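You operate a simulated robot arm through the tools that you are given. There is no shell and no other tool. Be economical: measure what you need, move in short steps, check, and stop when the job is done.

Carry out the task below with a simulated robot arm. There is one attempt and no reset: what you move stays moved.

## Task
Put the small carton on the top of stand five away on the top of the long bench. Put the carton from the top of stand five on the top of table five. Pull the left blue drawer open. Any order will do. Set down upright: carton.

It is judged by the outcome, as a careful person would: the job done as asked, and still so three seconds after it is handed in. It fails if anything else is knocked over, pushed out of place, dropped, spilled or broken.

## Robot
A 7-joint arm with a vacuum gripper on a trunk, on a base that drives. Base frame: it is fixed to the floor where the robot stands at the start and does not move with it; the origin is under the middle of the robot, x ahead of it, y to its left, z up; the surface under the hand at the start is at about z = 66. Units: cm, rad, N and s.
With the tool pointing down near the work surface it reaches from about 14 to 82 cm from the robot's upright axis, wherever it stands. Its first joint turns from -2.897 to 2.897 rad. Places, roughly: left blue drawer [150, -690, 100]; top of table five [130, -30, 90]; top of the long bench [-320, -230, 90]. Payload 1.88 kg.
Tool frame: the origin (TCP) lies in the middle of the cups' lips, and z points out of the cups. The gripper has 1 cup of 3.2 cm across, covering 3.2 by 3.2 cm (tool x, y); the bellows give 1.4 cm. With the vacuum on, a cup seals on a smooth face that it is pressed against (1 to 4 N); it does not hold porous or soft things. The pull reaches 41 N.
Orientation is that of the tool frame in the base frame, as [roll, pitch, yaw] about the fixed x, y, z axes, in that order (R = Rz(yaw) Ry(pitch) Rx(roll)). With the cups facing straight down, the tool's x points along the base's -x, its y along +y and its z along -z.

## Interface
- The arm moves only by the tool move_arm. Its argument "increments" is a list of rows, each an object of numbers (a shift or turn left out is 0, a gripper value left out holds the last): "valve": the vacuum: 1 switches it on, -1 off; "x", "y", "z": the shift along the tool's x, y, z in cm; "wx", "wy", "wz": the turn, a rotation vector about the tool's x, y, z in rad. In form: [{"valve": .., "x": .., "y": .., "z": .., "wx": .., "wy": .., "wz": ..}, ...]. A call has 1 to 10 rows; each row is the pose to reach, as a shift and turn from the pose commanded when the call began, along the tool's axes at that moment. Each row takes 0.2 s and may step no farther than 5 cm and 0.15 rad from the row before; otherwise, or with a gripper value out of range, the whole call is refused. A pose out of reach is approached as far as the arm can. The call stops where the force on the tool passes 40 N (or 10 N more than at its start, if that is more) or the arm is blocked; 0.2 s more then pass. The pull builds up within a second once a cup has sealed. Time passes only in rows, and 0.2 s behind the last, so rows that repeat a pose give it time. The reply holds the time, the measured pose of the TCP, the force on the tool along the base axes and the pull of the vacuum, in the units named above and with some noise, with the torque about the TCP (base axes, N m) and any sound that the robot's microphone picked up.
- Cameras (640 x 400 px; columns grow to the right, rows downward): "scene" is now at [2.26, 16.5, 136.95]; the picture's right is [0.03, -1.00, 0.00], its down [-0.70, -0.02, -0.71] and it looks along [0.71, 0.02, -0.70] (base axes); focal length 296 px, centre (320, 200). "wrist" rides on the gripper at [8.2, 1.4, -21.6] in the tool frame; the picture's right is [-0.17, 0.99, 0.00], its down [-0.91, -0.15, -0.37] and it looks along [-0.37, -0.06, 0.93] (tool axes); focal length 243 px, centre (320, 200). There is no depth. A picture from a camera that has moved, and an enlarged one, comes with that camera's place and axes in the base frame and with its lens.
- capture(camera): a new picture of that camera. The clock stands still meanwhile.
- lift_body(by): slides the trunk up (or, below 0, down) by that many cm; the arm and the scene camera ride with it, the base frame stays. It gives what a move gives, with no picture.
- base_move(legs): drives the robot by 1 to 6 legs, each [ahead, left, turn to the left] in cm, cm and rad, along the robot's own axes; the way and the turn of a leg run together, so that a leg with both is an arc; at most 150 cm and 3.142 rad a leg. The arm and the cameras ride along, it lands a little off, and it stops where it bumps. It gives what a move gives.
- head_to(pan, tilt): turns the head with the scene camera to pan (to the left, within 2.705 rad either way) and tilt (down, from -0.506 to 1.204), counted from straight ahead of the robot. It gives what a move gives.
- close_up(camera, box): a new picture of the part [left, top, right, bottom] of that camera's present view, enlarged. The clock stands still meanwhile.
- job_done(): hands the job in; it is judged then, once.

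Go step by step. Nothing tells you exact positions but the pictures and the camera data: compare them with the known pose of the tool, close in by small moves and look again before you grip or let go. The budget is 165 turns and 128 pictures, counting those below and the enlarged ones. Unless the task says otherwise, let go and move clear before handing in, and close with one line.

The tools are called after ">>>" as a command line: name --argument value ..., lists and objects as JSON in quotes. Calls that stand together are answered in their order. move_arm: Moves the arm, as the interface text tells. Its arguments: {"type":"object","properties":{"increments":{"type":"array","items":{"type":"object","properties":{"valve":{"type":"number"},"x":{"type":"number"},"y":{"type":"number"},"z":{"type":"number"},"wx":{"type":"number"},"wy":{"type":"number"},"wz":{"type":"number"}}}}},"required":["increments"]} The other tools are called the same way: lift_body (by) slides the trunk up or down; base_move (legs) drives the base; head_to (pan, tilt) turns the head that bears the scene camera; capture (camera) takes a picture; close_up (camera, box) takes an enlarged picture of a part of a camera's view; job_done () hands the job in.

At the start:

```text
time_s: 0.0
ee_pos: [50.3, 14.99, 88.19]
ee_rot: [-3.141, 0.0, 3.141]
wrist_force: [-0.3, 0.2, 0.4]
wrist_torque: [-0.01, 0.01, 0.02]
pull: 0.2
trunk travel left (down, up): [-32.5, 26.5]
robot x, y, heading: [-0.06, 0.23, 0.002]
head pan, tilt: [0.028, 0.775]
```

scene: 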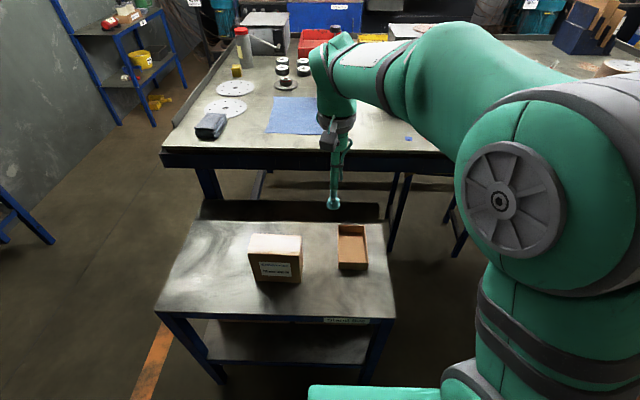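
wrist: 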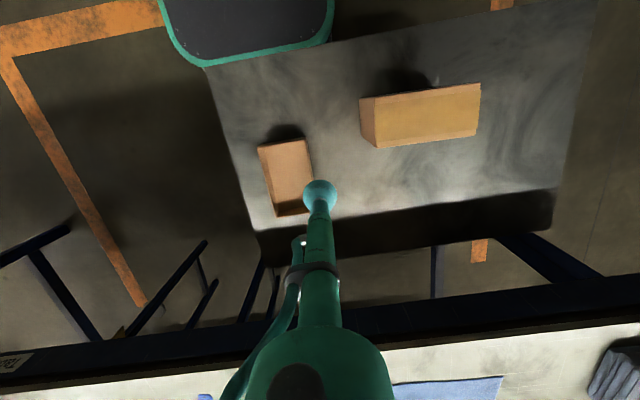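

I see a small stand in front with a labelled carton and an open tray-like box. I'll enlarge the labels to find which stand it is.

>>> close_up --camera "scene" --box '[140, 200, 400, 362]'

>>> close_up --camera "scene" --box '[0, 0, 320, 200]'

```text
2.46 times, centred on (270, 281) of scene
camera zoom: at [2.26, 16.5, 136.95], right [0.03, -1.0, 0.0], down [-0.7, -0.02, -0.71], along [0.71, 0.02, -0.7], focal length 728 px, centre (443, 1)
```

zoom: 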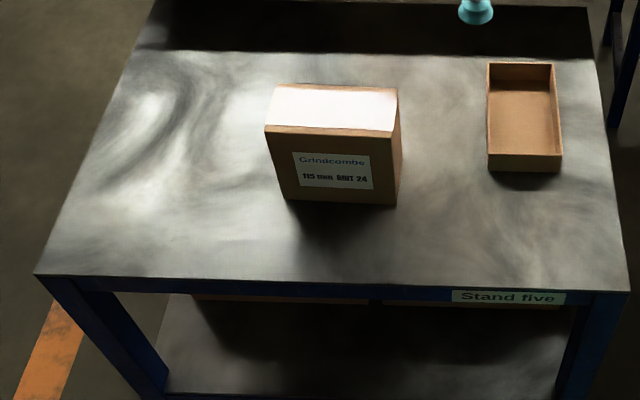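

```text
2.00 times, centred on (160, 100) of scene
camera zoom: at [2.26, 16.5, 136.95], right [0.03, -1.0, 0.0], down [-0.7, -0.02, -0.71], along [0.71, 0.02, -0.7], focal length 591 px, centre (640, 400)
```

zoom: 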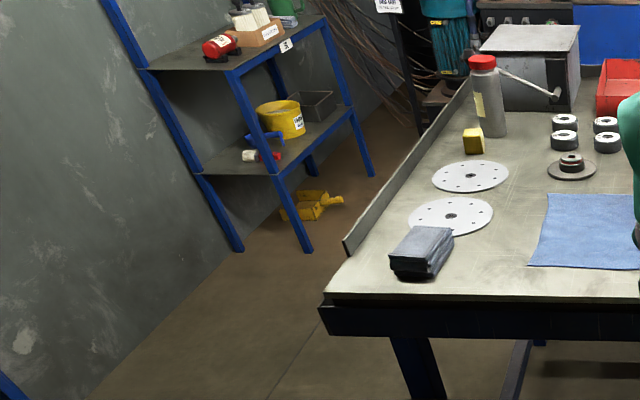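

This is Stand five: a labelled carton centred around (45, 28.6) with its top at z≈79.5, and a smaller open carton around (54, 8.6). I'll move over the labelled carton first and check with both cameras.

>>> move_arm --increments '[{"x": 1.7, "y": 4.5}, {"x": 3.4, "y": 9}, {"x": 5.1, "y": 13.6}, {"x": 5.1, "y": 13.6, "z": 3}, {"x": 5.1, "y": 13.6, "z": 5}]'

>>> capture --camera "wrist"

>>> capture --camera "scene"

```text
time_s: 1.2
ee_pos: [45.32, 28.53, 83.28]
ee_rot: [-3.141, 0.0, 3.141]
wrist_force: [0.4, -0.2, 0.2]
wrist_torque: [-0.01, -0.03, 0.01]
pull: 0.1
trunk travel left (down, up): [-32.5, 26.5]
robot x, y, heading: [0.05, -0.19, 0.001]
head pan, tilt: [0.028, 0.775]
```

```text
123 pictures are left
camera wrist: at [37.22, 29.73, 105.0], right [0.17, 0.99, 0.0], down [0.91, -0.15, 0.37], along [0.37, -0.06, -0.93], focal length 243 px, centre (320, 200)
```

wrist: 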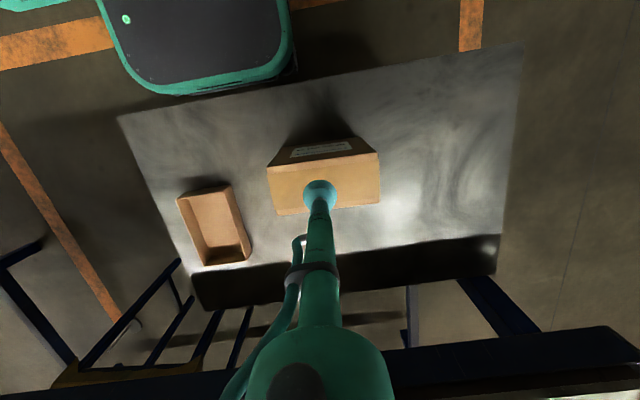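

```text
122 pictures are left
camera scene: at [2.25, 16.5, 136.95], right [0.03, -1.0, 0.0], down [-0.7, -0.02, -0.71], along [0.71, 0.02, -0.7], focal length 296 px, centre (320, 200)
```

scene: 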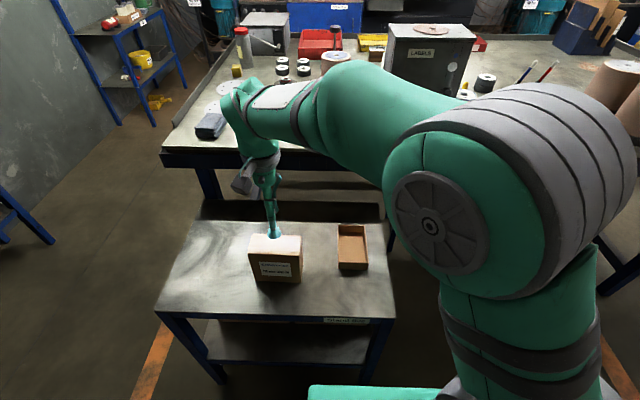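

The cup is centred over the carton's top. I'll lower with vacuum on in small steps.

>>> move_arm --increments '[{"valve": 1, "y": 0.5, "z": 2}, {"y": 0.5, "z": 3}, {"y": 0.5, "z": 3.6}, {"y": 0.5, "z": 4.0}, {"y": 0.5, "z": 4.0}]'

```text
time_s: 2.4
ee_pos: [45.27, 29.06, 79.29]
ee_rot: [-3.14, 0.0, -3.141]
wrist_force: [-0.3, 0.9, 0.0]
wrist_torque: [0.0, 0.01, 0.04]
pull: 0.1
trunk travel left (down, up): [-32.5, 26.5]
robot x, y, heading: [-0.12, 0.27, 0.0]
head pan, tilt: [0.028, 0.775]
```

No contact yet; continue down slowly.

>>> move_arm --increments '[{"z": 0.4}, {"z": 0.8}, {"z": 0.8}, {"z": 0.8}]'

```text
time_s: 3.4
ee_pos: [45.13, 29.07, 78.55]
ee_rot: [-3.141, 0.001, 3.141]
wrist_force: [-4.6, -0.6, 5.0]
wrist_torque: [-0.01, 0.18, -0.06]
pull: 41.1
trunk travel left (down, up): [-32.5, 26.5]
robot x, y, heading: [0.15, -0.41, 0.0]
head pan, tilt: [0.028, 0.775]
```

Sealed with 41 N pull. Lift and weigh.

>>> move_arm --increments '[{"z": -1}, {"z": -3}, {"z": -6}, {"z": -10}, {"z": -14}, {"z": -18}, {"z": -22}, {"z": -25}, {"z": -25}]'

>>> capture --camera "wrist"

>>> head_to --pan -0.6 --tilt 0.6

>>> capture --camera "scene"

```text
time_s: 5.4
ee_pos: [45.24, 29.09, 103.72]
ee_rot: [3.141, 0.0, -3.141]
wrist_force: [0.0, 0.4, -8.7]
wrist_torque: [0.01, 0.07, 0.0]
pull: 40.5
trunk travel left (down, up): [-32.5, 26.5]
robot x, y, heading: [0.06, 0.2, 0.001]
head pan, tilt: [0.028, 0.775]
```

```text
121 pictures are left
camera wrist: at [37.17, 30.34, 125.31], right [0.17, 0.99, 0.0], down [0.91, -0.15, 0.37], along [0.37, -0.06, -0.93], focal length 243 px, centre (320, 200)
```

wrist: 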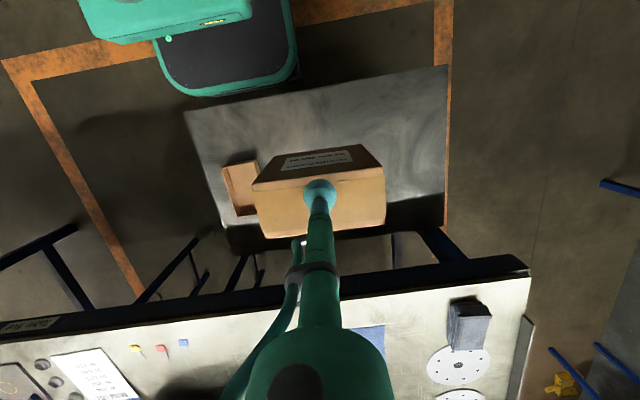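

```text
time_s: 6.4
ee_pos: [45.3, 29.19, 103.56]
ee_rot: [3.141, 0.0, -3.141]
wrist_force: [0.3, -0.3, -9.6]
wrist_torque: [0.0, 0.09, -0.02]
pull: 40.6
trunk travel left (down, up): [-32.5, 26.5]
robot x, y, heading: [0.23, -0.11, -0.004]
head pan, tilt: [-0.6, 0.6]
```

```text
120 pictures are left
camera scene: at [1.41, 11.3, 138.43], right [-0.56, -0.83, 0.0], down [-0.47, 0.32, -0.82], along [0.68, -0.47, -0.57], focal length 296 px, centre (320, 200)
```

scene: 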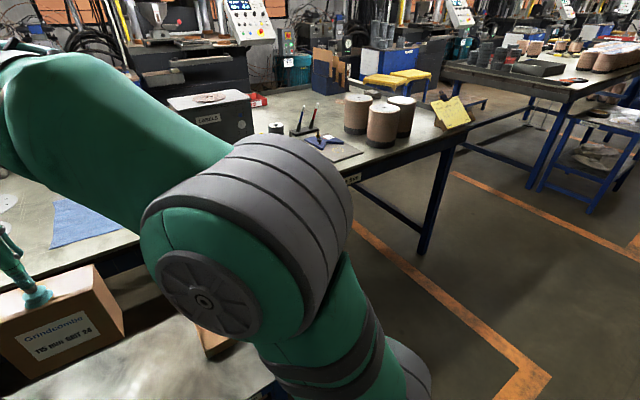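

The carton is held (~0.9 kg). The table ahead has its top at about z=86 and edge at x≈75; I'll read its label and raise the trunk for clearance.

>>> close_up --camera "wrist" --box '[0, 300, 160, 400]'

>>> lift_body --by 10

>>> head_to --pan -1.3 --tilt 0.7

>>> capture --camera "scene"

```text
4.00 times, centred on (80, 350) of wrist
camera zoom: at [37.18, 30.35, 125.28], right [0.17, 0.99, 0.0], down [0.91, -0.15, 0.37], along [0.37, -0.06, -0.93], focal length 970 px, centre (1280, -400)
```

zoom: 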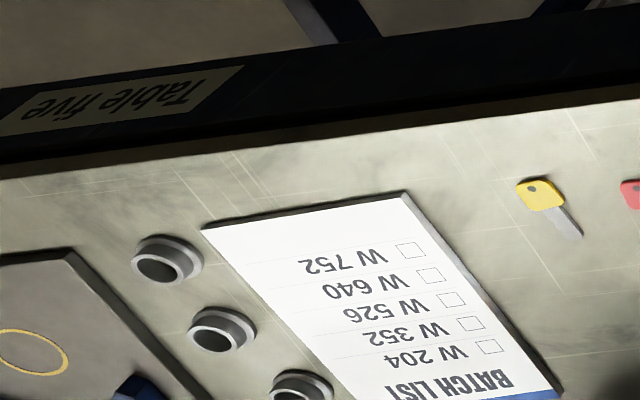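

```text
time_s: 7.8
ee_pos: [45.25, 29.1, 113.56]
ee_rot: [-3.14, 0.002, -3.14]
wrist_force: [0.3, 0.2, -9.1]
wrist_torque: [-0.01, 0.13, -0.01]
pull: 40.4
trunk travel left (down, up): [-42.5, 16.5]
robot x, y, heading: [-0.08, 0.2, -0.004]
head pan, tilt: [-0.6, 0.6]
```

```text
time_s: 8.8
ee_pos: [45.21, 29.04, 113.6]
ee_rot: [3.141, 0.001, -3.14]
wrist_force: [-0.7, 0.7, -10.4]
wrist_torque: [0.05, 0.07, -0.02]
pull: 40.8
trunk travel left (down, up): [-42.5, 16.5]
robot x, y, heading: [-0.31, 0.3, 0.004]
head pan, tilt: [-1.3, 0.7]
```

```text
118 pictures are left
camera scene: at [-3.6, 8.11, 147.57], right [-0.96, -0.27, 0.0], down [-0.17, 0.62, -0.77], along [0.2, -0.74, -0.64], focal length 296 px, centre (320, 200)
```

scene: 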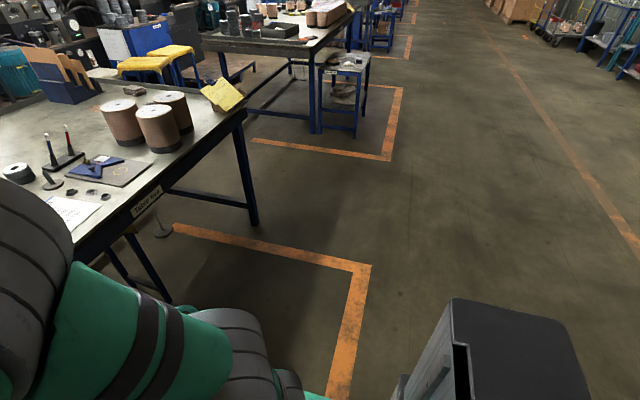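

Table five is confirmed, and the floor to the right is clear. I'll drive right of the stand, then ahead a bit.

>>> base_move --legs '[[0, -38, 0], [22, 0, 0]]'

>>> head_to --pan 0.4 --tilt 0.7

>>> capture --camera "scene"

>>> capture --camera "wrist"

```text
time_s: 12.6
ee_pos: [68.02, -9.38, 113.58]
ee_rot: [3.141, 0.001, 3.14]
wrist_force: [0.0, 0.0, -9.1]
wrist_torque: [0.01, 0.09, -0.02]
pull: 40.9
trunk travel left (down, up): [-42.5, 16.5]
robot x, y, heading: [22.58, -38.4, -0.001]
head pan, tilt: [-1.3, 0.7]
```

```text
time_s: 14.3
ee_pos: [67.94, -9.36, 113.51]
ee_rot: [3.141, -0.001, 3.141]
wrist_force: [0.0, 0.5, -9.0]
wrist_torque: [0.05, 0.1, -0.01]
pull: 40.6
trunk travel left (down, up): [-42.5, 16.5]
robot x, y, heading: [22.43, -38.47, -0.004]
head pan, tilt: [0.4, 0.7]
```

```text
117 pictures are left
camera scene: at [24.55, -18.81, 147.56], right [0.39, -0.92, 0.0], down [-0.59, -0.25, -0.76], along [0.71, 0.3, -0.64], focal length 296 px, centre (320, 200)
```

scene: 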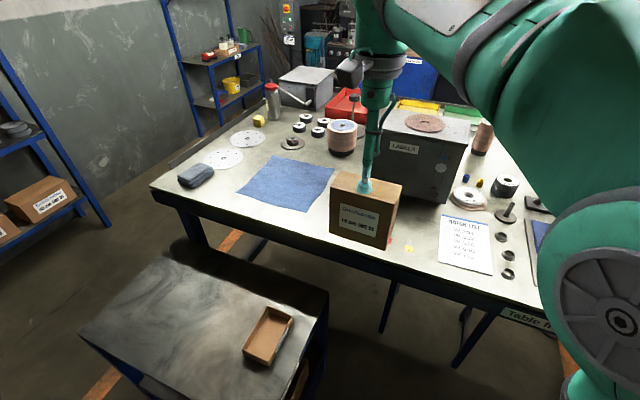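

```text
116 pictures are left
camera wrist: at [59.81, -8.1, 135.26], right [0.17, 0.99, 0.0], down [0.91, -0.15, 0.37], along [0.37, -0.06, -0.93], focal length 243 px, centre (320, 200)
```

wrist: 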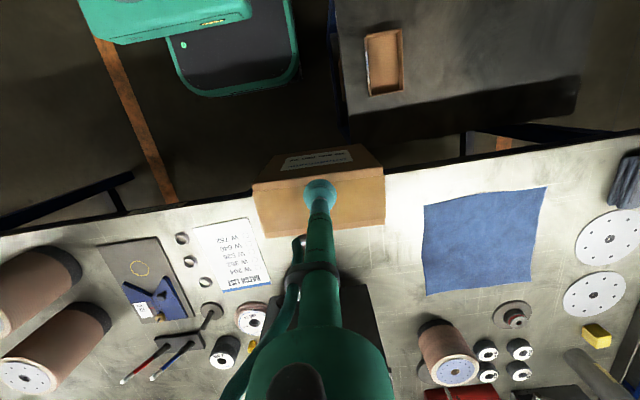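

Carton is over the table's front edge. The free spot is between the blue cloth and the keys, about (89, 3). I'll drive 10 ahead, then shift the arm there.

>>> base_move --legs '[[10, 0, 0]]'

>>> move_arm --increments '[{"x": -4, "y": 3}, {"x": -8, "y": 6}, {"x": -11, "y": 9}, {"x": -11, "y": 12}, {"x": -11, "y": 12}]'

>>> capture --camera "wrist"

>>> capture --camera "scene"

```text
time_s: 15.4
ee_pos: [77.91, -9.28, 113.5]
ee_rot: [-3.14, -0.001, -3.141]
wrist_force: [0.2, -0.2, -9.4]
wrist_torque: [0.02, 0.11, -0.02]
pull: 40.7
trunk travel left (down, up): [-42.5, 16.5]
robot x, y, heading: [32.71, -38.48, -0.003]
head pan, tilt: [0.4, 0.7]
```

```text
time_s: 16.6
ee_pos: [88.1, 2.37, 112.69]
ee_rot: [3.141, -0.003, 3.141]
wrist_force: [-0.5, 0.3, -11.5]
wrist_torque: [-0.06, 0.15, -0.04]
pull: 40.1
out of reach, approached as far as the arm can: row 4, 5
trunk travel left (down, up): [-42.5, 16.5]
robot x, y, heading: [32.4, -38.46, 0.004]
head pan, tilt: [0.4, 0.7]
```

```text
115 pictures are left
camera wrist: at [80.16, 3.61, 134.43], right [0.17, 0.99, 0.0], down [0.92, -0.15, 0.37], along [0.37, -0.06, -0.93], focal length 243 px, centre (320, 200)
```

wrist: 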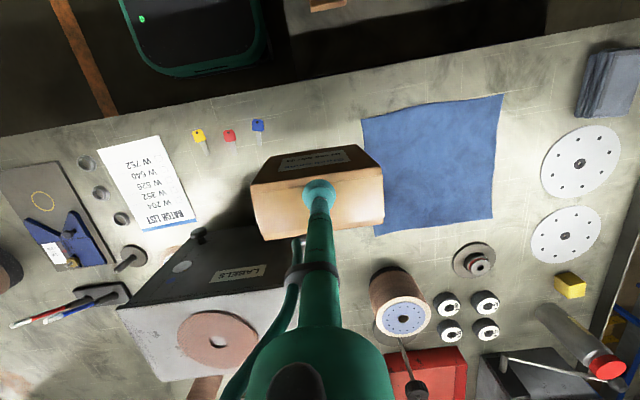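

```text
114 pictures are left
camera scene: at [34.61, -18.77, 147.58], right [0.39, -0.92, 0.0], down [-0.59, -0.25, -0.76], along [0.7, 0.3, -0.64], focal length 296 px, centre (320, 200)
```

scene: 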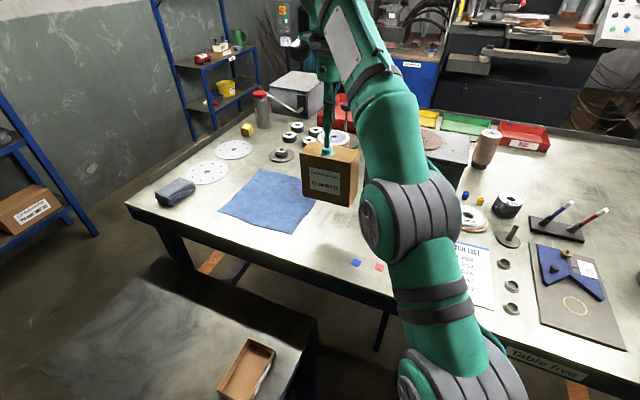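

The spot below is clear: cloth starts at y≈11, keys end at y≈-7, and the carton spans −4 to 8. I'll lower the trunk, then the last bit by arm.

>>> lift_body --by -11

>>> close_up --camera "scene" --box '[240, 130, 480, 280]'

>>> capture --camera "wrist"

```text
time_s: 18.1
ee_pos: [88.24, 2.19, 101.78]
ee_rot: [-3.141, 0.001, -3.139]
wrist_force: [-0.3, -0.4, -8.6]
wrist_torque: [0.0, 0.09, -0.01]
pull: 40.8
trunk travel left (down, up): [-31.5, 27.5]
robot x, y, heading: [32.72, -38.46, -0.0]
head pan, tilt: [0.4, 0.7]
```

```text
2.67 times, centred on (360, 205) of scene
camera zoom: at [34.62, -18.81, 136.57], right [0.39, -0.92, 0.0], down [-0.59, -0.25, -0.76], along [0.7, 0.3, -0.64], focal length 788 px, centre (213, 187)
```

zoom: 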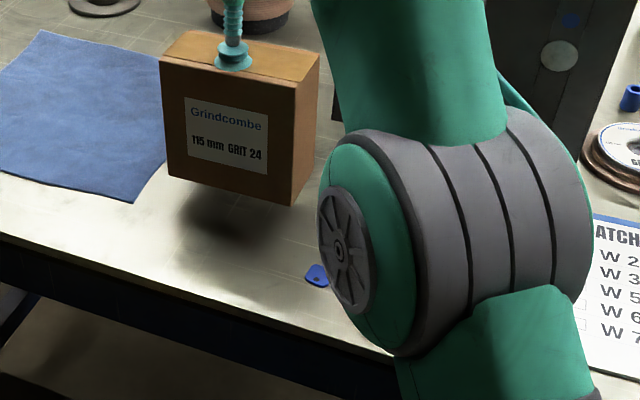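

```text
112 pictures are left
camera wrist: at [80.15, 3.53, 123.51], right [0.17, 0.99, 0.0], down [0.91, -0.15, 0.37], along [0.37, -0.06, -0.93], focal length 243 px, centre (320, 200)
```

wrist: 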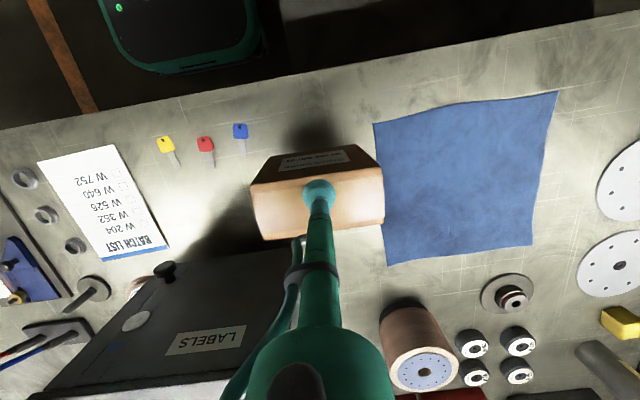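

Carton is just above the surface with gaps either side. Lowering slowly until contact.

>>> move_arm --increments '[{"y": -0.5, "z": 0.7}, {"y": -0.5, "z": 1.4}, {"y": -0.5, "z": 2.0}, {"y": -0.5, "z": 2.4}, {"y": -0.5, "z": 2.4}]'

```text
time_s: 19.2
ee_pos: [88.08, 1.76, 99.29]
ee_rot: [-3.141, -0.001, -3.141]
wrist_force: [-0.2, -0.4, -8.9]
wrist_torque: [0.06, 0.07, 0.0]
pull: 40.5
trunk travel left (down, up): [-31.5, 27.5]
robot x, y, heading: [32.44, -38.53, 0.002]
head pan, tilt: [0.4, 0.7]
```

>>> move_arm --increments '[{"z": 0.3}, {"z": 0.6}, {"z": 0.9}, {"z": 0.9}]'

>>> close_up --camera "scene" --box '[240, 130, 480, 280]'

```text
time_s: 20.2
ee_pos: [88.16, 1.71, 98.86]
ee_rot: [3.139, 0.003, 3.14]
wrist_force: [-2.3, -3.4, 2.9]
wrist_torque: [0.26, -0.08, -0.01]
pull: 40.2
trunk travel left (down, up): [-31.5, 27.5]
robot x, y, heading: [32.89, -38.39, -0.001]
head pan, tilt: [0.4, 0.7]
```

```text
2.67 times, centred on (360, 205) of scene
camera zoom: at [34.53, -18.89, 136.59], right [0.39, -0.92, 0.0], down [-0.59, -0.25, -0.77], along [0.7, 0.3, -0.64], focal length 788 px, centre (213, 187)
```

zoom: 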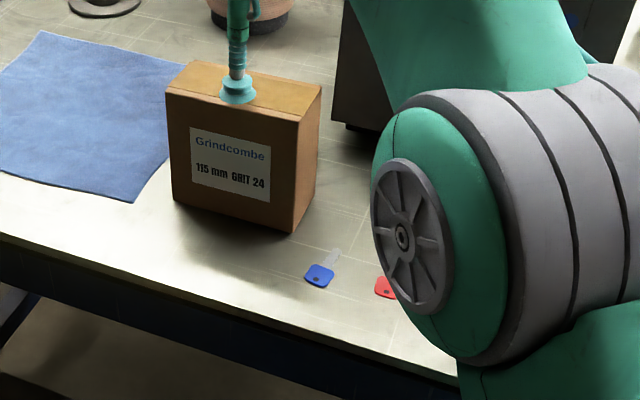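

The carton stands on the table. Release the vacuum and rise.

>>> move_arm --increments '[{"valve": -1}, {}, {}, {}, {"z": -0.5}, {"z": -2}, {"z": -5}, {"z": -9}]'

>>> capture --camera "scene"

```text
time_s: 22.1
ee_pos: [86.04, 0.25, 105.21]
ee_rot: [3.14, 0.0, 3.141]
wrist_force: [0.4, 0.4, -0.4]
wrist_torque: [-0.03, -0.03, 0.01]
pull: 0.1
out of reach, approached as far as the arm can: row 7, 8
trunk travel left (down, up): [-31.5, 27.5]
robot x, y, heading: [32.59, -38.59, 0.0]
head pan, tilt: [0.4, 0.7]
```

```text
110 pictures are left
camera scene: at [34.58, -18.83, 136.56], right [0.39, -0.92, 0.0], down [-0.59, -0.25, -0.76], along [0.7, 0.3, -0.64], focal length 296 px, centre (320, 200)
```

scene: 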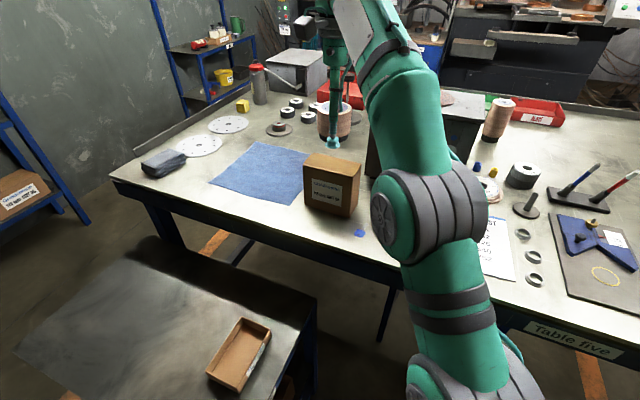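

The carton stands upright on table five. From this base position the small open carton at about (54, 8.6) is in reach, so I'll swing the arm back over it, staying high.

>>> lift_body --by 8

>>> move_arm --increments '[{"x": 4.6, "y": 1.2}, {"x": 9.2, "y": 2.4}, {"x": 13.8, "y": 3.6}, {"x": 18.4, "y": 4.8}, {"x": 23, "y": 6}, {"x": 27.6, "y": 7.2}, {"x": 32, "y": 8.4}, {"x": 32, "y": 8.4}]'

>>> capture --camera "wrist"

>>> capture --camera "scene"

```text
time_s: 23.2
ee_pos: [86.27, 0.27, 113.22]
ee_rot: [3.141, 0.0, -3.141]
wrist_force: [-0.1, -0.3, -0.3]
wrist_torque: [0.01, 0.03, 0.0]
pull: 0.0
trunk travel left (down, up): [-39.5, 19.5]
robot x, y, heading: [32.52, -38.5, 0.003]
head pan, tilt: [0.4, 0.7]
```

```text
time_s: 25.0
ee_pos: [54.14, 8.74, 113.29]
ee_rot: [3.141, 0.0, 3.139]
wrist_force: [0.3, 0.2, 0.2]
wrist_torque: [0.02, -0.02, 0.0]
pull: 0.1
trunk travel left (down, up): [-39.5, 19.5]
robot x, y, heading: [32.68, -38.38, -0.001]
head pan, tilt: [0.4, 0.7]
```

```text
109 pictures are left
camera wrist: at [46.0, 9.99, 134.98], right [0.17, 0.99, 0.0], down [0.91, -0.15, 0.38], along [0.37, -0.06, -0.93], focal length 243 px, centre (320, 200)
```

wrist: 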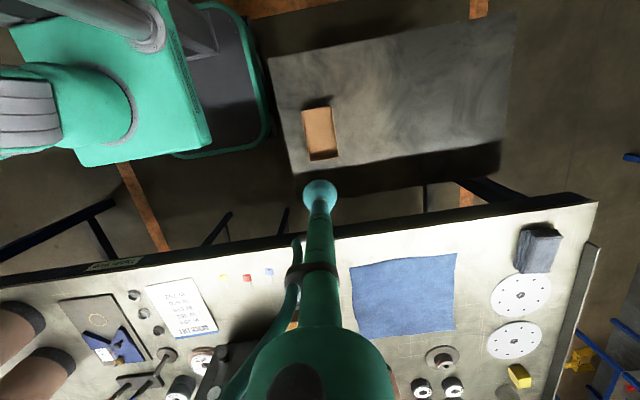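

```text
108 pictures are left
camera scene: at [34.55, -18.83, 144.57], right [0.39, -0.92, 0.0], down [-0.59, -0.25, -0.77], along [0.7, 0.3, -0.64], focal length 296 px, centre (320, 200)
```

scene: 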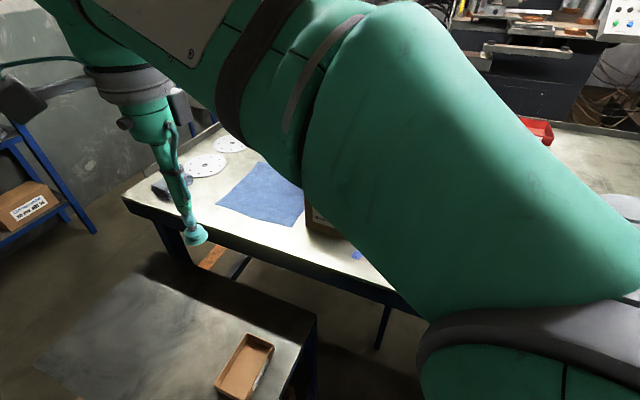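

The small carton's centre is confirmed at (53.9, 8.7), right below the cup. I'll descend partly by arm, partly by trunk, then check.

>>> move_arm --increments '[{"z": 5}, {"z": 10}, {"z": 15}, {"z": 20}, {"z": 25}, {"z": 25}]'

>>> lift_body --by -12

>>> capture --camera "wrist"

>>> capture --camera "scene"

```text
time_s: 26.4
ee_pos: [54.34, 8.78, 88.28]
ee_rot: [3.141, -0.001, 3.141]
wrist_force: [0.3, 0.5, 0.0]
wrist_torque: [-0.02, 0.01, -0.02]
pull: 0.0
trunk travel left (down, up): [-39.5, 19.5]
robot x, y, heading: [32.48, -38.48, 0.002]
head pan, tilt: [0.4, 0.7]
```

```text
time_s: 27.9
ee_pos: [54.26, 8.74, 76.28]
ee_rot: [3.14, 0.0, -3.141]
wrist_force: [0.3, 0.4, -1.4]
wrist_torque: [-0.03, -0.01, -0.03]
pull: 0.1
trunk travel left (down, up): [-27.5, 31.5]
robot x, y, heading: [32.54, -38.38, 0.002]
head pan, tilt: [0.4, 0.7]
```

```text
107 pictures are left
camera wrist: at [46.14, 10.02, 97.99], right [0.17, 0.99, 0.0], down [0.91, -0.15, 0.37], along [0.37, -0.06, -0.93], focal length 243 px, centre (320, 200)
```

wrist: 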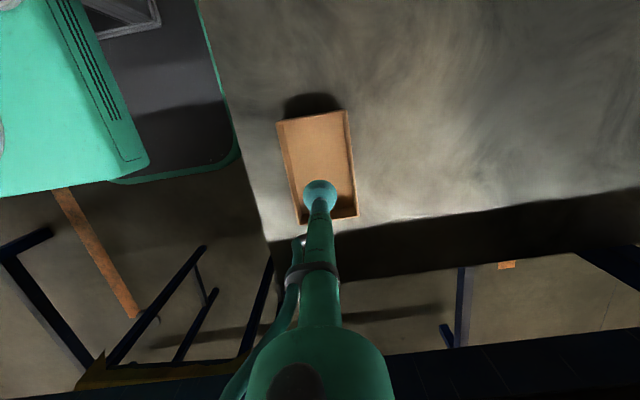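

```text
106 pictures are left
camera scene: at [34.58, -18.83, 132.57], right [0.39, -0.92, 0.0], down [-0.59, -0.25, -0.76], along [0.7, 0.3, -0.64], focal length 296 px, centre (320, 200)
```

scene: 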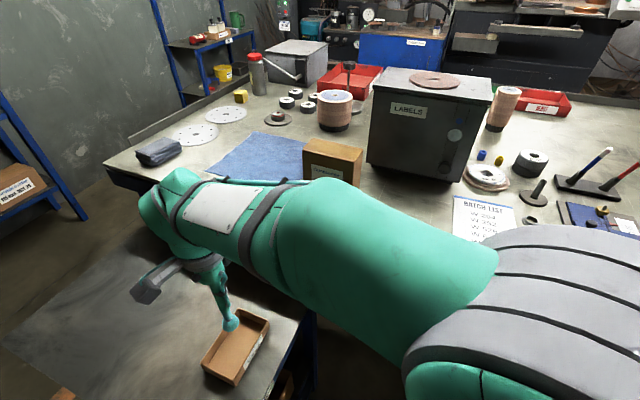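

Cup is over the tray's inside. Small shift of 0.7 back, then descend with vacuum to the inner floor.

>>> move_arm --increments '[{"valve": 1, "x": 0.7, "z": 3}, {"x": 0.7, "z": 6}, {"x": 0.7, "z": 8}, {"x": 0.7, "z": 9}, {"x": 0.7, "z": 9.4}, {"x": 0.7, "z": 9.7}, {"x": 0.7, "z": 9.7}, {"x": 0.7, "z": 9.7}]'

```text
time_s: 29.7
ee_pos: [53.51, 8.69, 66.78]
ee_rot: [3.137, 0.001, -3.141]
wrist_force: [1.4, -0.2, -0.2]
wrist_torque: [-0.01, 0.01, -0.03]
pull: 40.6
trunk travel left (down, up): [-27.5, 31.5]
robot x, y, heading: [32.72, -38.5, -0.006]
head pan, tilt: [0.4, 0.7]
```

Sealed. Lift it clear.

>>> move_arm --increments '[{"z": -1}, {"z": -3}, {"z": -7}, {"z": -12}, {"z": -17}, {"z": -22}, {"z": -27}, {"z": -32}, {"z": -32}]'

>>> capture --camera "wrist"

>>> head_to --pan -2.6 --tilt 0.3

>>> capture --camera "scene"

>>> head_to --pan -1.7 --tilt 0.3

>>> capture --camera "scene"

```text
time_s: 31.7
ee_pos: [53.56, 8.24, 98.65]
ee_rot: [3.139, 0.0, 3.141]
wrist_force: [0.3, -0.4, 0.2]
wrist_torque: [-0.01, 0.01, 0.01]
pull: 40.9
trunk travel left (down, up): [-27.5, 31.5]
robot x, y, heading: [32.76, -38.14, -0.001]
head pan, tilt: [0.4, 0.7]
```

```text
105 pictures are left
camera wrist: at [45.4, 9.59, 120.28], right [0.17, 0.99, 0.0], down [0.91, -0.15, 0.37], along [0.37, -0.06, -0.93], focal length 243 px, centre (320, 200)
```

wrist: 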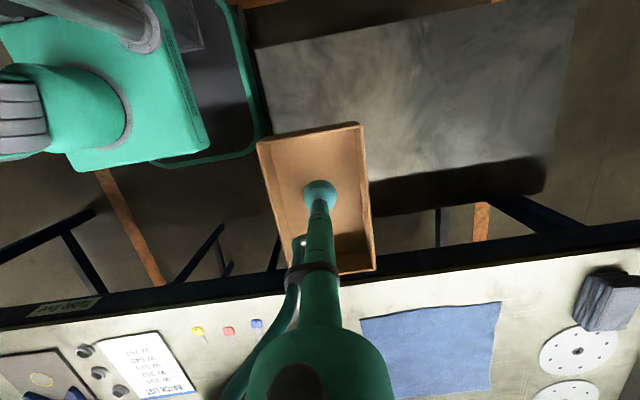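

```text
time_s: 34.3
ee_pos: [53.49, 8.39, 98.52]
ee_rot: [3.141, 0.002, -3.14]
wrist_force: [-0.1, 0.1, -0.8]
wrist_torque: [0.0, -0.06, 0.01]
pull: 41.1
trunk travel left (down, up): [-27.5, 31.5]
robot x, y, heading: [32.61, -38.35, 0.003]
head pan, tilt: [-2.601, 0.3]
```

```text
104 pictures are left
camera scene: at [18.75, -26.95, 136.18], right [-0.52, 0.86, 0.0], down [0.25, 0.15, -0.96], along [-0.82, -0.49, -0.3], focal length 296 px, centre (320, 200)
```

scene: 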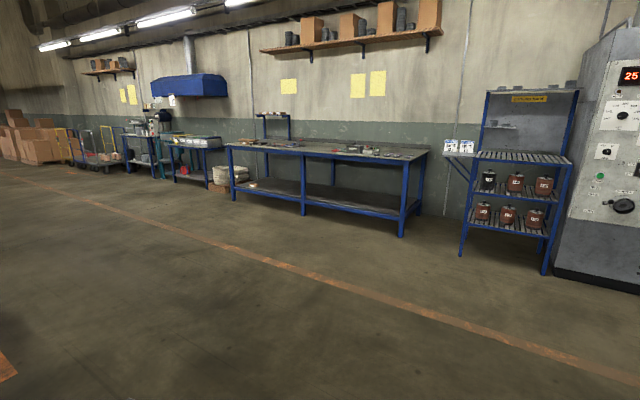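

```text
time_s: 35.5
ee_pos: [53.52, 8.31, 98.53]
ee_rot: [-3.141, 0.0, 3.141]
wrist_force: [-0.2, 0.4, -0.9]
wrist_torque: [-0.01, 0.0, -0.03]
pull: 41.0
trunk travel left (down, up): [-27.5, 31.5]
robot x, y, heading: [32.76, -38.67, 0.002]
head pan, tilt: [-1.7, 0.3]
```

```text
103 pictures are left
camera scene: at [25.54, -31.4, 136.18], right [-0.99, 0.13, 0.0], down [0.04, 0.29, -0.96], along [-0.12, -0.95, -0.3], focal length 296 px, centre (320, 200)
```

scene: 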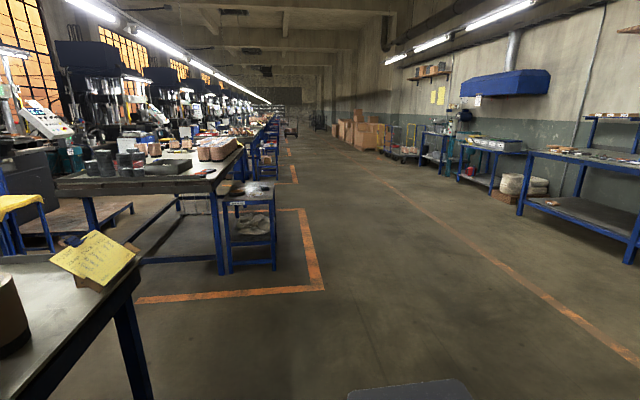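

The tray is held, and behind me (towards −x) is the long blue bench with front edge near x≈-260, y from about −98 to −325. I'll back away, turn round and drive nearer.

>>> base_move --legs '[[-100, 0, 0], [0, 0, -3.14], [0, 140, 0], [50, 0, 0]]'

>>> head_to --pan 0 --tilt 0.45

>>> capture --camera "scene"

```text
time_s: 57.0
ee_pos: [-131.46, -225.0, 98.62]
ee_rot: [3.141, 0.0, 0.034]
wrist_force: [0.5, 0.7, 0.1]
wrist_torque: [0.03, 0.03, 0.01]
pull: 40.1
trunk travel left (down, up): [-27.5, 31.5]
robot x, y, heading: [-112.54, -177.68, -3.111]
head pan, tilt: [-1.7, 0.3]
```

```text
time_s: 58.7
ee_pos: [-131.51, -225.02, 98.58]
ee_rot: [3.14, 0.002, 0.035]
wrist_force: [0.4, -0.5, 0.4]
wrist_torque: [-0.01, 0.01, 0.0]
pull: 40.3
trunk travel left (down, up): [-27.5, 31.5]
robot x, y, heading: [-112.08, -177.93, -3.113]
head pan, tilt: [0.0, 0.45]
```

```text
102 pictures are left
camera scene: at [-114.85, -194.17, 134.79], right [-0.03, 1.0, 0.0], down [0.43, 0.01, -0.9], along [-0.9, -0.03, -0.44], focal length 296 px, centre (320, 200)
```

scene: 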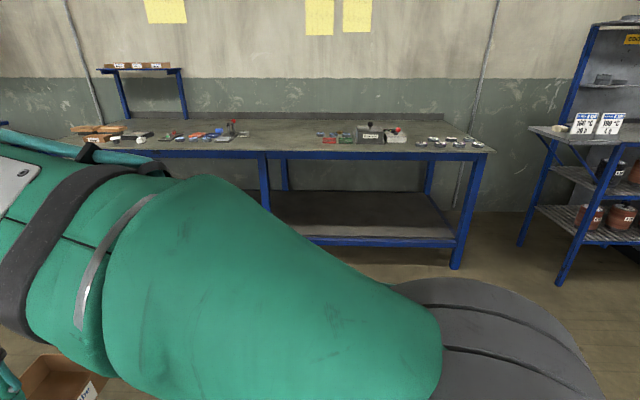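

The bench has a free stretch around (-285, -223), between two groups of items. I'll bring the arm ahead of the robot, raise a bit and drive closer.

>>> move_arm --increments '[{"x": -2.4, "y": -3.9}, {"x": -4.8, "y": -7.8}, {"x": -7.2, "y": -11.7}, {"x": -9.6, "y": -15.6}, {"x": -12, "y": -19.5}, {"x": -14.4, "y": -23.4}, {"x": -16.8, "y": -27.3}, {"x": -19.2, "y": -31.2}, {"x": -21.6, "y": -35.1}, {"x": -24, "y": -39}]'

>>> lift_body --by 10

>>> base_move --legs '[[0, 38, -0.03], [85, 0, 0]]'

>>> capture --camera "wrist"

>>> capture --camera "scene"

```text
time_s: 60.9
ee_pos: [-156.92, -186.89, 98.24]
ee_rot: [3.141, -0.001, 0.034]
wrist_force: [-0.6, -0.1, 0.1]
wrist_torque: [0.06, 0.06, -0.02]
pull: 40.5
trunk travel left (down, up): [-27.5, 31.5]
robot x, y, heading: [-112.14, -177.52, -3.102]
head pan, tilt: [0.0, 0.45]
```

```text
time_s: 62.2
ee_pos: [-156.81, -187.03, 108.24]
ee_rot: [3.138, -0.001, 0.035]
wrist_force: [-0.4, -0.7, -0.3]
wrist_torque: [0.01, 0.0, 0.0]
pull: 40.8
trunk travel left (down, up): [-37.5, 21.5]
robot x, y, heading: [-112.27, -177.78, -3.11]
head pan, tilt: [0.0, 0.45]
```

```text
time_s: 68.7
ee_pos: [-240.86, -224.34, 108.44]
ee_rot: [3.14, 0.001, 0.013]
wrist_force: [-0.3, 0.2, -0.9]
wrist_torque: [0.0, 0.02, 0.02]
pull: 40.8
trunk travel left (down, up): [-37.5, 21.5]
robot x, y, heading: [-196.39, -215.73, -3.122]
head pan, tilt: [0.0, 0.45]
```

```text
101 pictures are left
camera wrist: at [-232.56, -225.62, 130.06], right [-0.15, -0.99, 0.0], down [-0.92, 0.14, 0.38], along [-0.37, 0.06, -0.93], focal length 243 px, centre (320, 200)
```

wrist: 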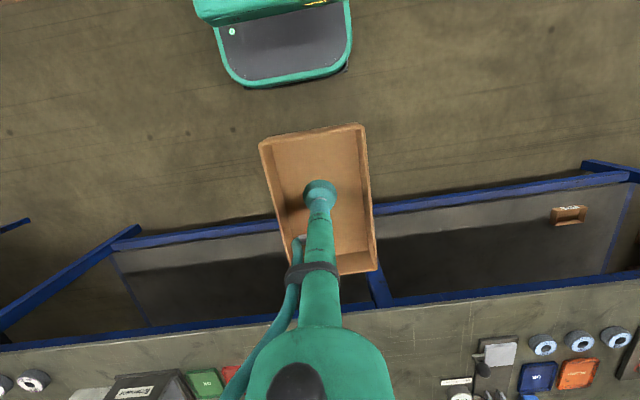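

```text
100 pictures are left
camera scene: at [-199.05, -232.35, 144.79], right [-0.01, 1.0, 0.0], down [0.44, 0.01, -0.9], along [-0.9, -0.01, -0.44], focal length 296 px, centre (320, 200)
```

scene: 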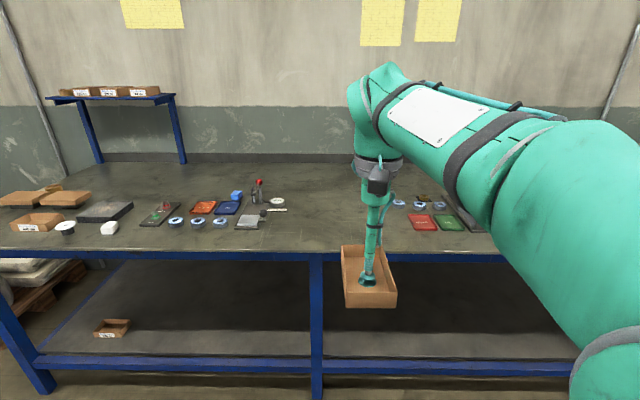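

The bench's front edge is at x≈-276, top at z≈89–90, with free space from y≈-245 to −205. I'll drive 33 cm on, then reach forward.

>>> base_move --legs '[[33, 0, 0]]'

>>> move_arm --increments '[{"x": -4.5}, {"x": -9}, {"x": -13.5}, {"x": -18}, {"x": -18}]'

>>> capture --camera "wrist"

>>> capture --camera "scene"

```text
time_s: 70.9
ee_pos: [-273.47, -224.8, 108.41]
ee_rot: [3.139, 0.0, 0.015]
wrist_force: [-0.2, 0.7, -0.7]
wrist_torque: [0.01, -0.01, 0.01]
pull: 40.6
trunk travel left (down, up): [-37.5, 21.5]
robot x, y, heading: [-228.44, -216.35, -3.129]
head pan, tilt: [0.0, 0.45]
```

```text
time_s: 72.1
ee_pos: [-291.55, -225.08, 108.41]
ee_rot: [3.139, 0.001, 0.017]
wrist_force: [-0.4, 0.3, -0.6]
wrist_torque: [0.05, -0.08, -0.04]
pull: 40.9
trunk travel left (down, up): [-37.5, 21.5]
robot x, y, heading: [-228.68, -216.32, -3.126]
head pan, tilt: [0.0, 0.45]
```

```text
99 pictures are left
camera wrist: at [-283.21, -226.41, 130.08], right [-0.15, -0.99, 0.0], down [-0.92, 0.14, 0.37], along [-0.37, 0.06, -0.93], focal length 243 px, centre (320, 200)
```

wrist: 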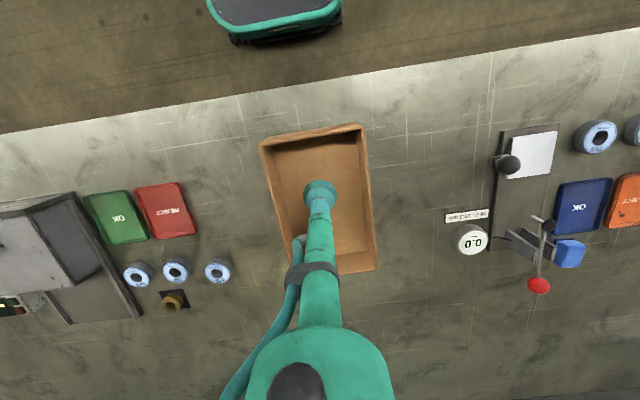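

```text
98 pictures are left
camera scene: at [-231.61, -232.84, 144.79], right [-0.02, 1.0, 0.0], down [0.44, 0.01, -0.9], along [-0.9, -0.01, -0.44], focal length 296 px, centre (320, 200)
```

scene: 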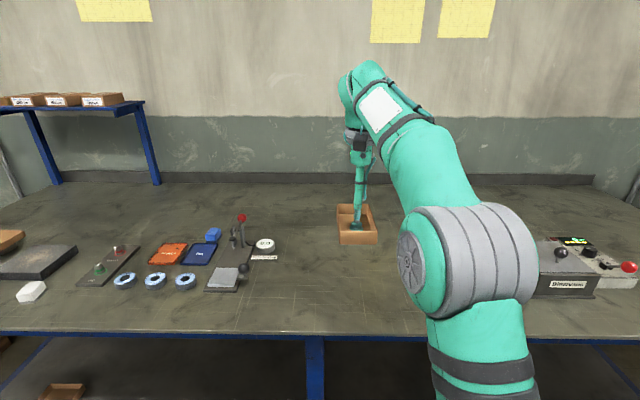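

Free space all around below the tray. Lowering.

>>> move_arm --increments '[{"z": 4}, {"z": 8}, {"z": 12}, {"z": 15}, {"z": 15}]'

>>> close_up --camera "scene" --box '[240, 150, 480, 300]'

```text
time_s: 73.3
ee_pos: [-291.29, -224.99, 93.21]
ee_rot: [3.14, -0.002, 0.015]
wrist_force: [0.0, -0.9, -0.6]
wrist_torque: [0.0, 0.02, -0.01]
pull: 40.1
trunk travel left (down, up): [-37.5, 21.5]
robot x, y, heading: [-228.88, -216.28, -3.128]
head pan, tilt: [0.0, 0.45]
```

```text
2.67 times, centred on (360, 225) of scene
camera zoom: at [-231.58, -232.84, 144.79], right [-0.02, 1.0, 0.0], down [0.44, 0.01, -0.9], along [-0.9, -0.01, -0.44], focal length 788 px, centre (213, 133)
```

zoom: 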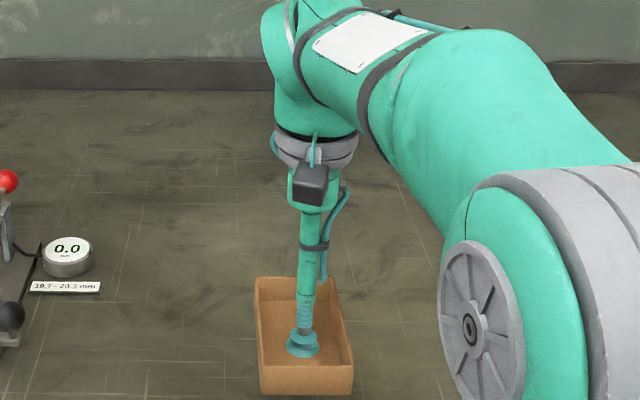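

>>> move_arm --increments '[{"z": 0.7}, {"z": 1.4}, {"z": 2.0}, {"z": 2.4}, {"z": 2.4}]'

```text
time_s: 74.5
ee_pos: [-291.46, -225.03, 91.13]
ee_rot: [3.139, 0.0, 0.014]
wrist_force: [0.3, 0.3, -0.4]
wrist_torque: [-0.03, 0.0, 0.02]
pull: 41.0
trunk travel left (down, up): [-37.5, 21.5]
robot x, y, heading: [-228.81, -216.27, -3.126]
head pan, tilt: [0.0, 0.45]
```

>>> move_arm --increments '[{"z": 0.3}, {"z": 0.6}, {"z": 0.8}, {"z": 0.8}]'

```text
time_s: 75.5
ee_pos: [-291.52, -225.12, 90.14]
ee_rot: [3.139, -0.001, 0.017]
wrist_force: [-0.6, 0.0, -0.5]
wrist_torque: [-0.03, 0.0, 0.04]
pull: 40.7
trunk travel left (down, up): [-37.5, 21.5]
robot x, y, heading: [-228.62, -216.26, -3.123]
head pan, tilt: [0.0, 0.45]
```

>>> move_arm --increments '[{"z": 0.3}, {"z": 0.6}, {"z": 0.9}, {"z": 0.9}]'

>>> close_up --camera "scene" --box '[280, 200, 440, 300]'

```text
time_s: 76.5
ee_pos: [-291.47, -225.15, 89.35]
ee_rot: [3.14, -0.001, 0.016]
wrist_force: [0.2, 0.1, -0.6]
wrist_torque: [-0.01, -0.03, -0.01]
pull: 40.8
trunk travel left (down, up): [-37.5, 21.5]
robot x, y, heading: [-228.46, -216.18, -3.122]
head pan, tilt: [0.0, 0.45]
```

```text
4.00 times, centred on (360, 250) of scene
camera zoom: at [-231.57, -232.83, 144.79], right [-0.02, 1.0, 0.0], down [0.44, 0.01, -0.9], along [-0.9, -0.01, -0.44], focal length 1182 px, centre (160, 0)
```

zoom: 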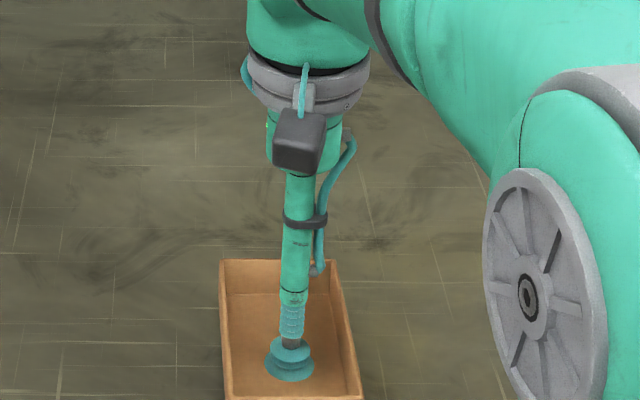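

Still slightly above. Continue gently.

>>> move_arm --increments '[{"z": 0.3}, {"z": 0.6}, {"z": 0.9}, {"z": 1.2}, {"z": 1.2}]'

```text
time_s: 77.7
ee_pos: [-291.4, -225.17, 88.07]
ee_rot: [3.14, 0.0, 0.016]
wrist_force: [-0.2, 0.1, 0.1]
wrist_torque: [0.0, -0.01, 0.0]
pull: 41.1
trunk travel left (down, up): [-37.5, 21.5]
robot x, y, heading: [-228.66, -216.4, -3.127]
head pan, tilt: [0.0, 0.45]
```

>>> move_arm --increments '[{"z": 0.3}, {"z": 0.6}, {"z": 0.9}, {"z": 1.2}, {"z": 1.2}]'

>>> close_up --camera "scene" --box '[280, 210, 440, 310]'

```text
time_s: 78.9
ee_pos: [-291.41, -225.09, 87.23]
ee_rot: [3.141, 0.007, 0.017]
wrist_force: [2.6, -0.7, 21.2]
wrist_torque: [0.05, -0.14, -0.06]
pull: 41.0
trunk travel left (down, up): [-37.5, 21.5]
robot x, y, heading: [-228.76, -216.27, -3.126]
head pan, tilt: [0.0, 0.45]
```

```text
4.00 times, centred on (360, 260) of scene
camera zoom: at [-231.4, -232.81, 144.82], right [-0.02, 1.0, 0.0], down [0.43, 0.01, -0.9], along [-0.9, -0.01, -0.43], focal length 1182 px, centre (160, -40)
```

zoom: 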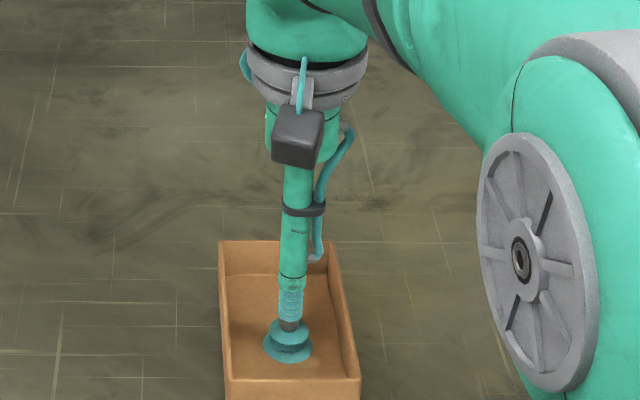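

Contact with the bench (21 N). Ease back a little, release and rise.

>>> move_arm --increments '[{"z": -0.4}, {"z": -0.4, "valve": -1}, {"z": -0.4}, {"z": -0.4}, {"z": -0.4}, {"z": -1}, {"z": -4}, {"z": -8}, {"z": -12}, {"z": -16}]'

>>> capture --camera "scene"

>>> capture --camera "wrist"

```text
time_s: 81.1
ee_pos: [-291.43, -225.07, 103.04]
ee_rot: [3.139, -0.001, 0.018]
wrist_force: [-0.4, -0.4, -0.3]
wrist_torque: [-0.01, 0.01, 0.0]
pull: 0.1
trunk travel left (down, up): [-37.5, 21.5]
robot x, y, heading: [-228.87, -216.36, -3.124]
head pan, tilt: [0.0, 0.45]
```

```text
94 pictures are left
camera scene: at [-231.59, -232.84, 144.78], right [-0.02, 1.0, 0.0], down [0.44, 0.01, -0.9], along [-0.9, -0.01, -0.44], focal length 296 px, centre (320, 200)
```

scene: 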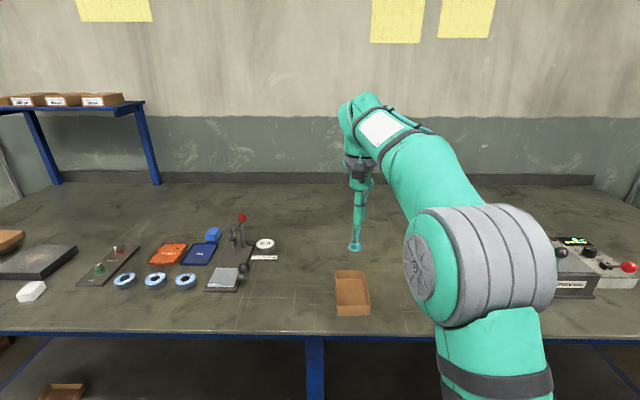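

```text
93 pictures are left
camera wrist: at [-283.11, -226.37, 124.7], right [-0.15, -0.99, 0.0], down [-0.92, 0.14, 0.37], along [-0.37, 0.06, -0.93], focal length 243 px, centre (320, 200)
```

wrist: 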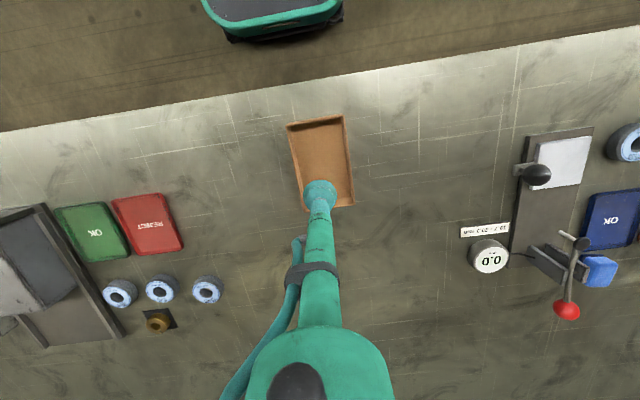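

The small carton rests upright on the long bench. Next I retract the arm, back off, turn towards −y, and drive along the aisle toward the drawer, looking first.

>>> move_arm --increments '[{"z": -4}, {"z": -8, "x": 4}, {"z": -10, "x": 9}, {"z": -10, "x": 14}, {"z": -10, "x": 19}]'

>>> base_move --legs '[[-80, 0, 0], [0, 0, 1.555]]'

>>> head_to --pan 0.4 --tilt 0.2

>>> capture --camera "scene"

```text
refused: row 2 steps farther than a row can; nothing moved
```

```text
time_s: 89.1
ee_pos: [-141.73, -278.32, 103.1]
ee_rot: [3.14, 0.001, 1.532]
wrist_force: [-0.4, -0.5, -0.3]
wrist_torque: [0.02, -0.01, -0.02]
pull: 0.1
trunk travel left (down, up): [-37.5, 21.5]
robot x, y, heading: [-147.25, -215.14, -1.612]
head pan, tilt: [0.0, 0.45]
```

```text
time_s: 90.0
ee_pos: [-141.73, -278.27, 103.01]
ee_rot: [3.139, 0.001, 1.53]
wrist_force: [-0.3, -0.1, 0.3]
wrist_torque: [-0.01, 0.01, -0.01]
pull: 0.1
trunk travel left (down, up): [-37.5, 21.5]
robot x, y, heading: [-147.01, -215.29, -1.613]
head pan, tilt: [0.4, 0.201]
```

```text
92 pictures are left
camera scene: at [-127.02, -218.72, 147.1], right [-0.94, -0.35, 0.0], down [-0.07, 0.19, -0.98], along [0.34, -0.92, -0.2], focal length 296 px, centre (320, 200)
```

scene: 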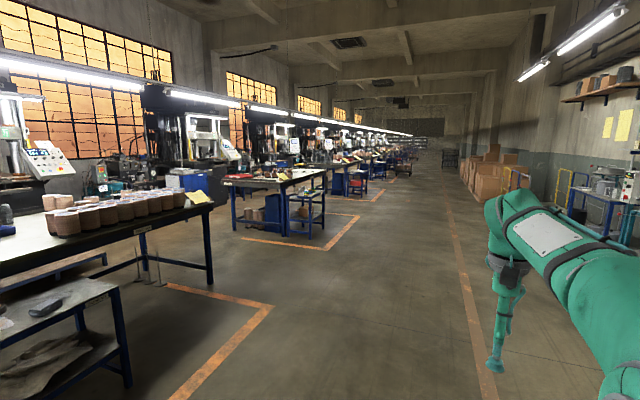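

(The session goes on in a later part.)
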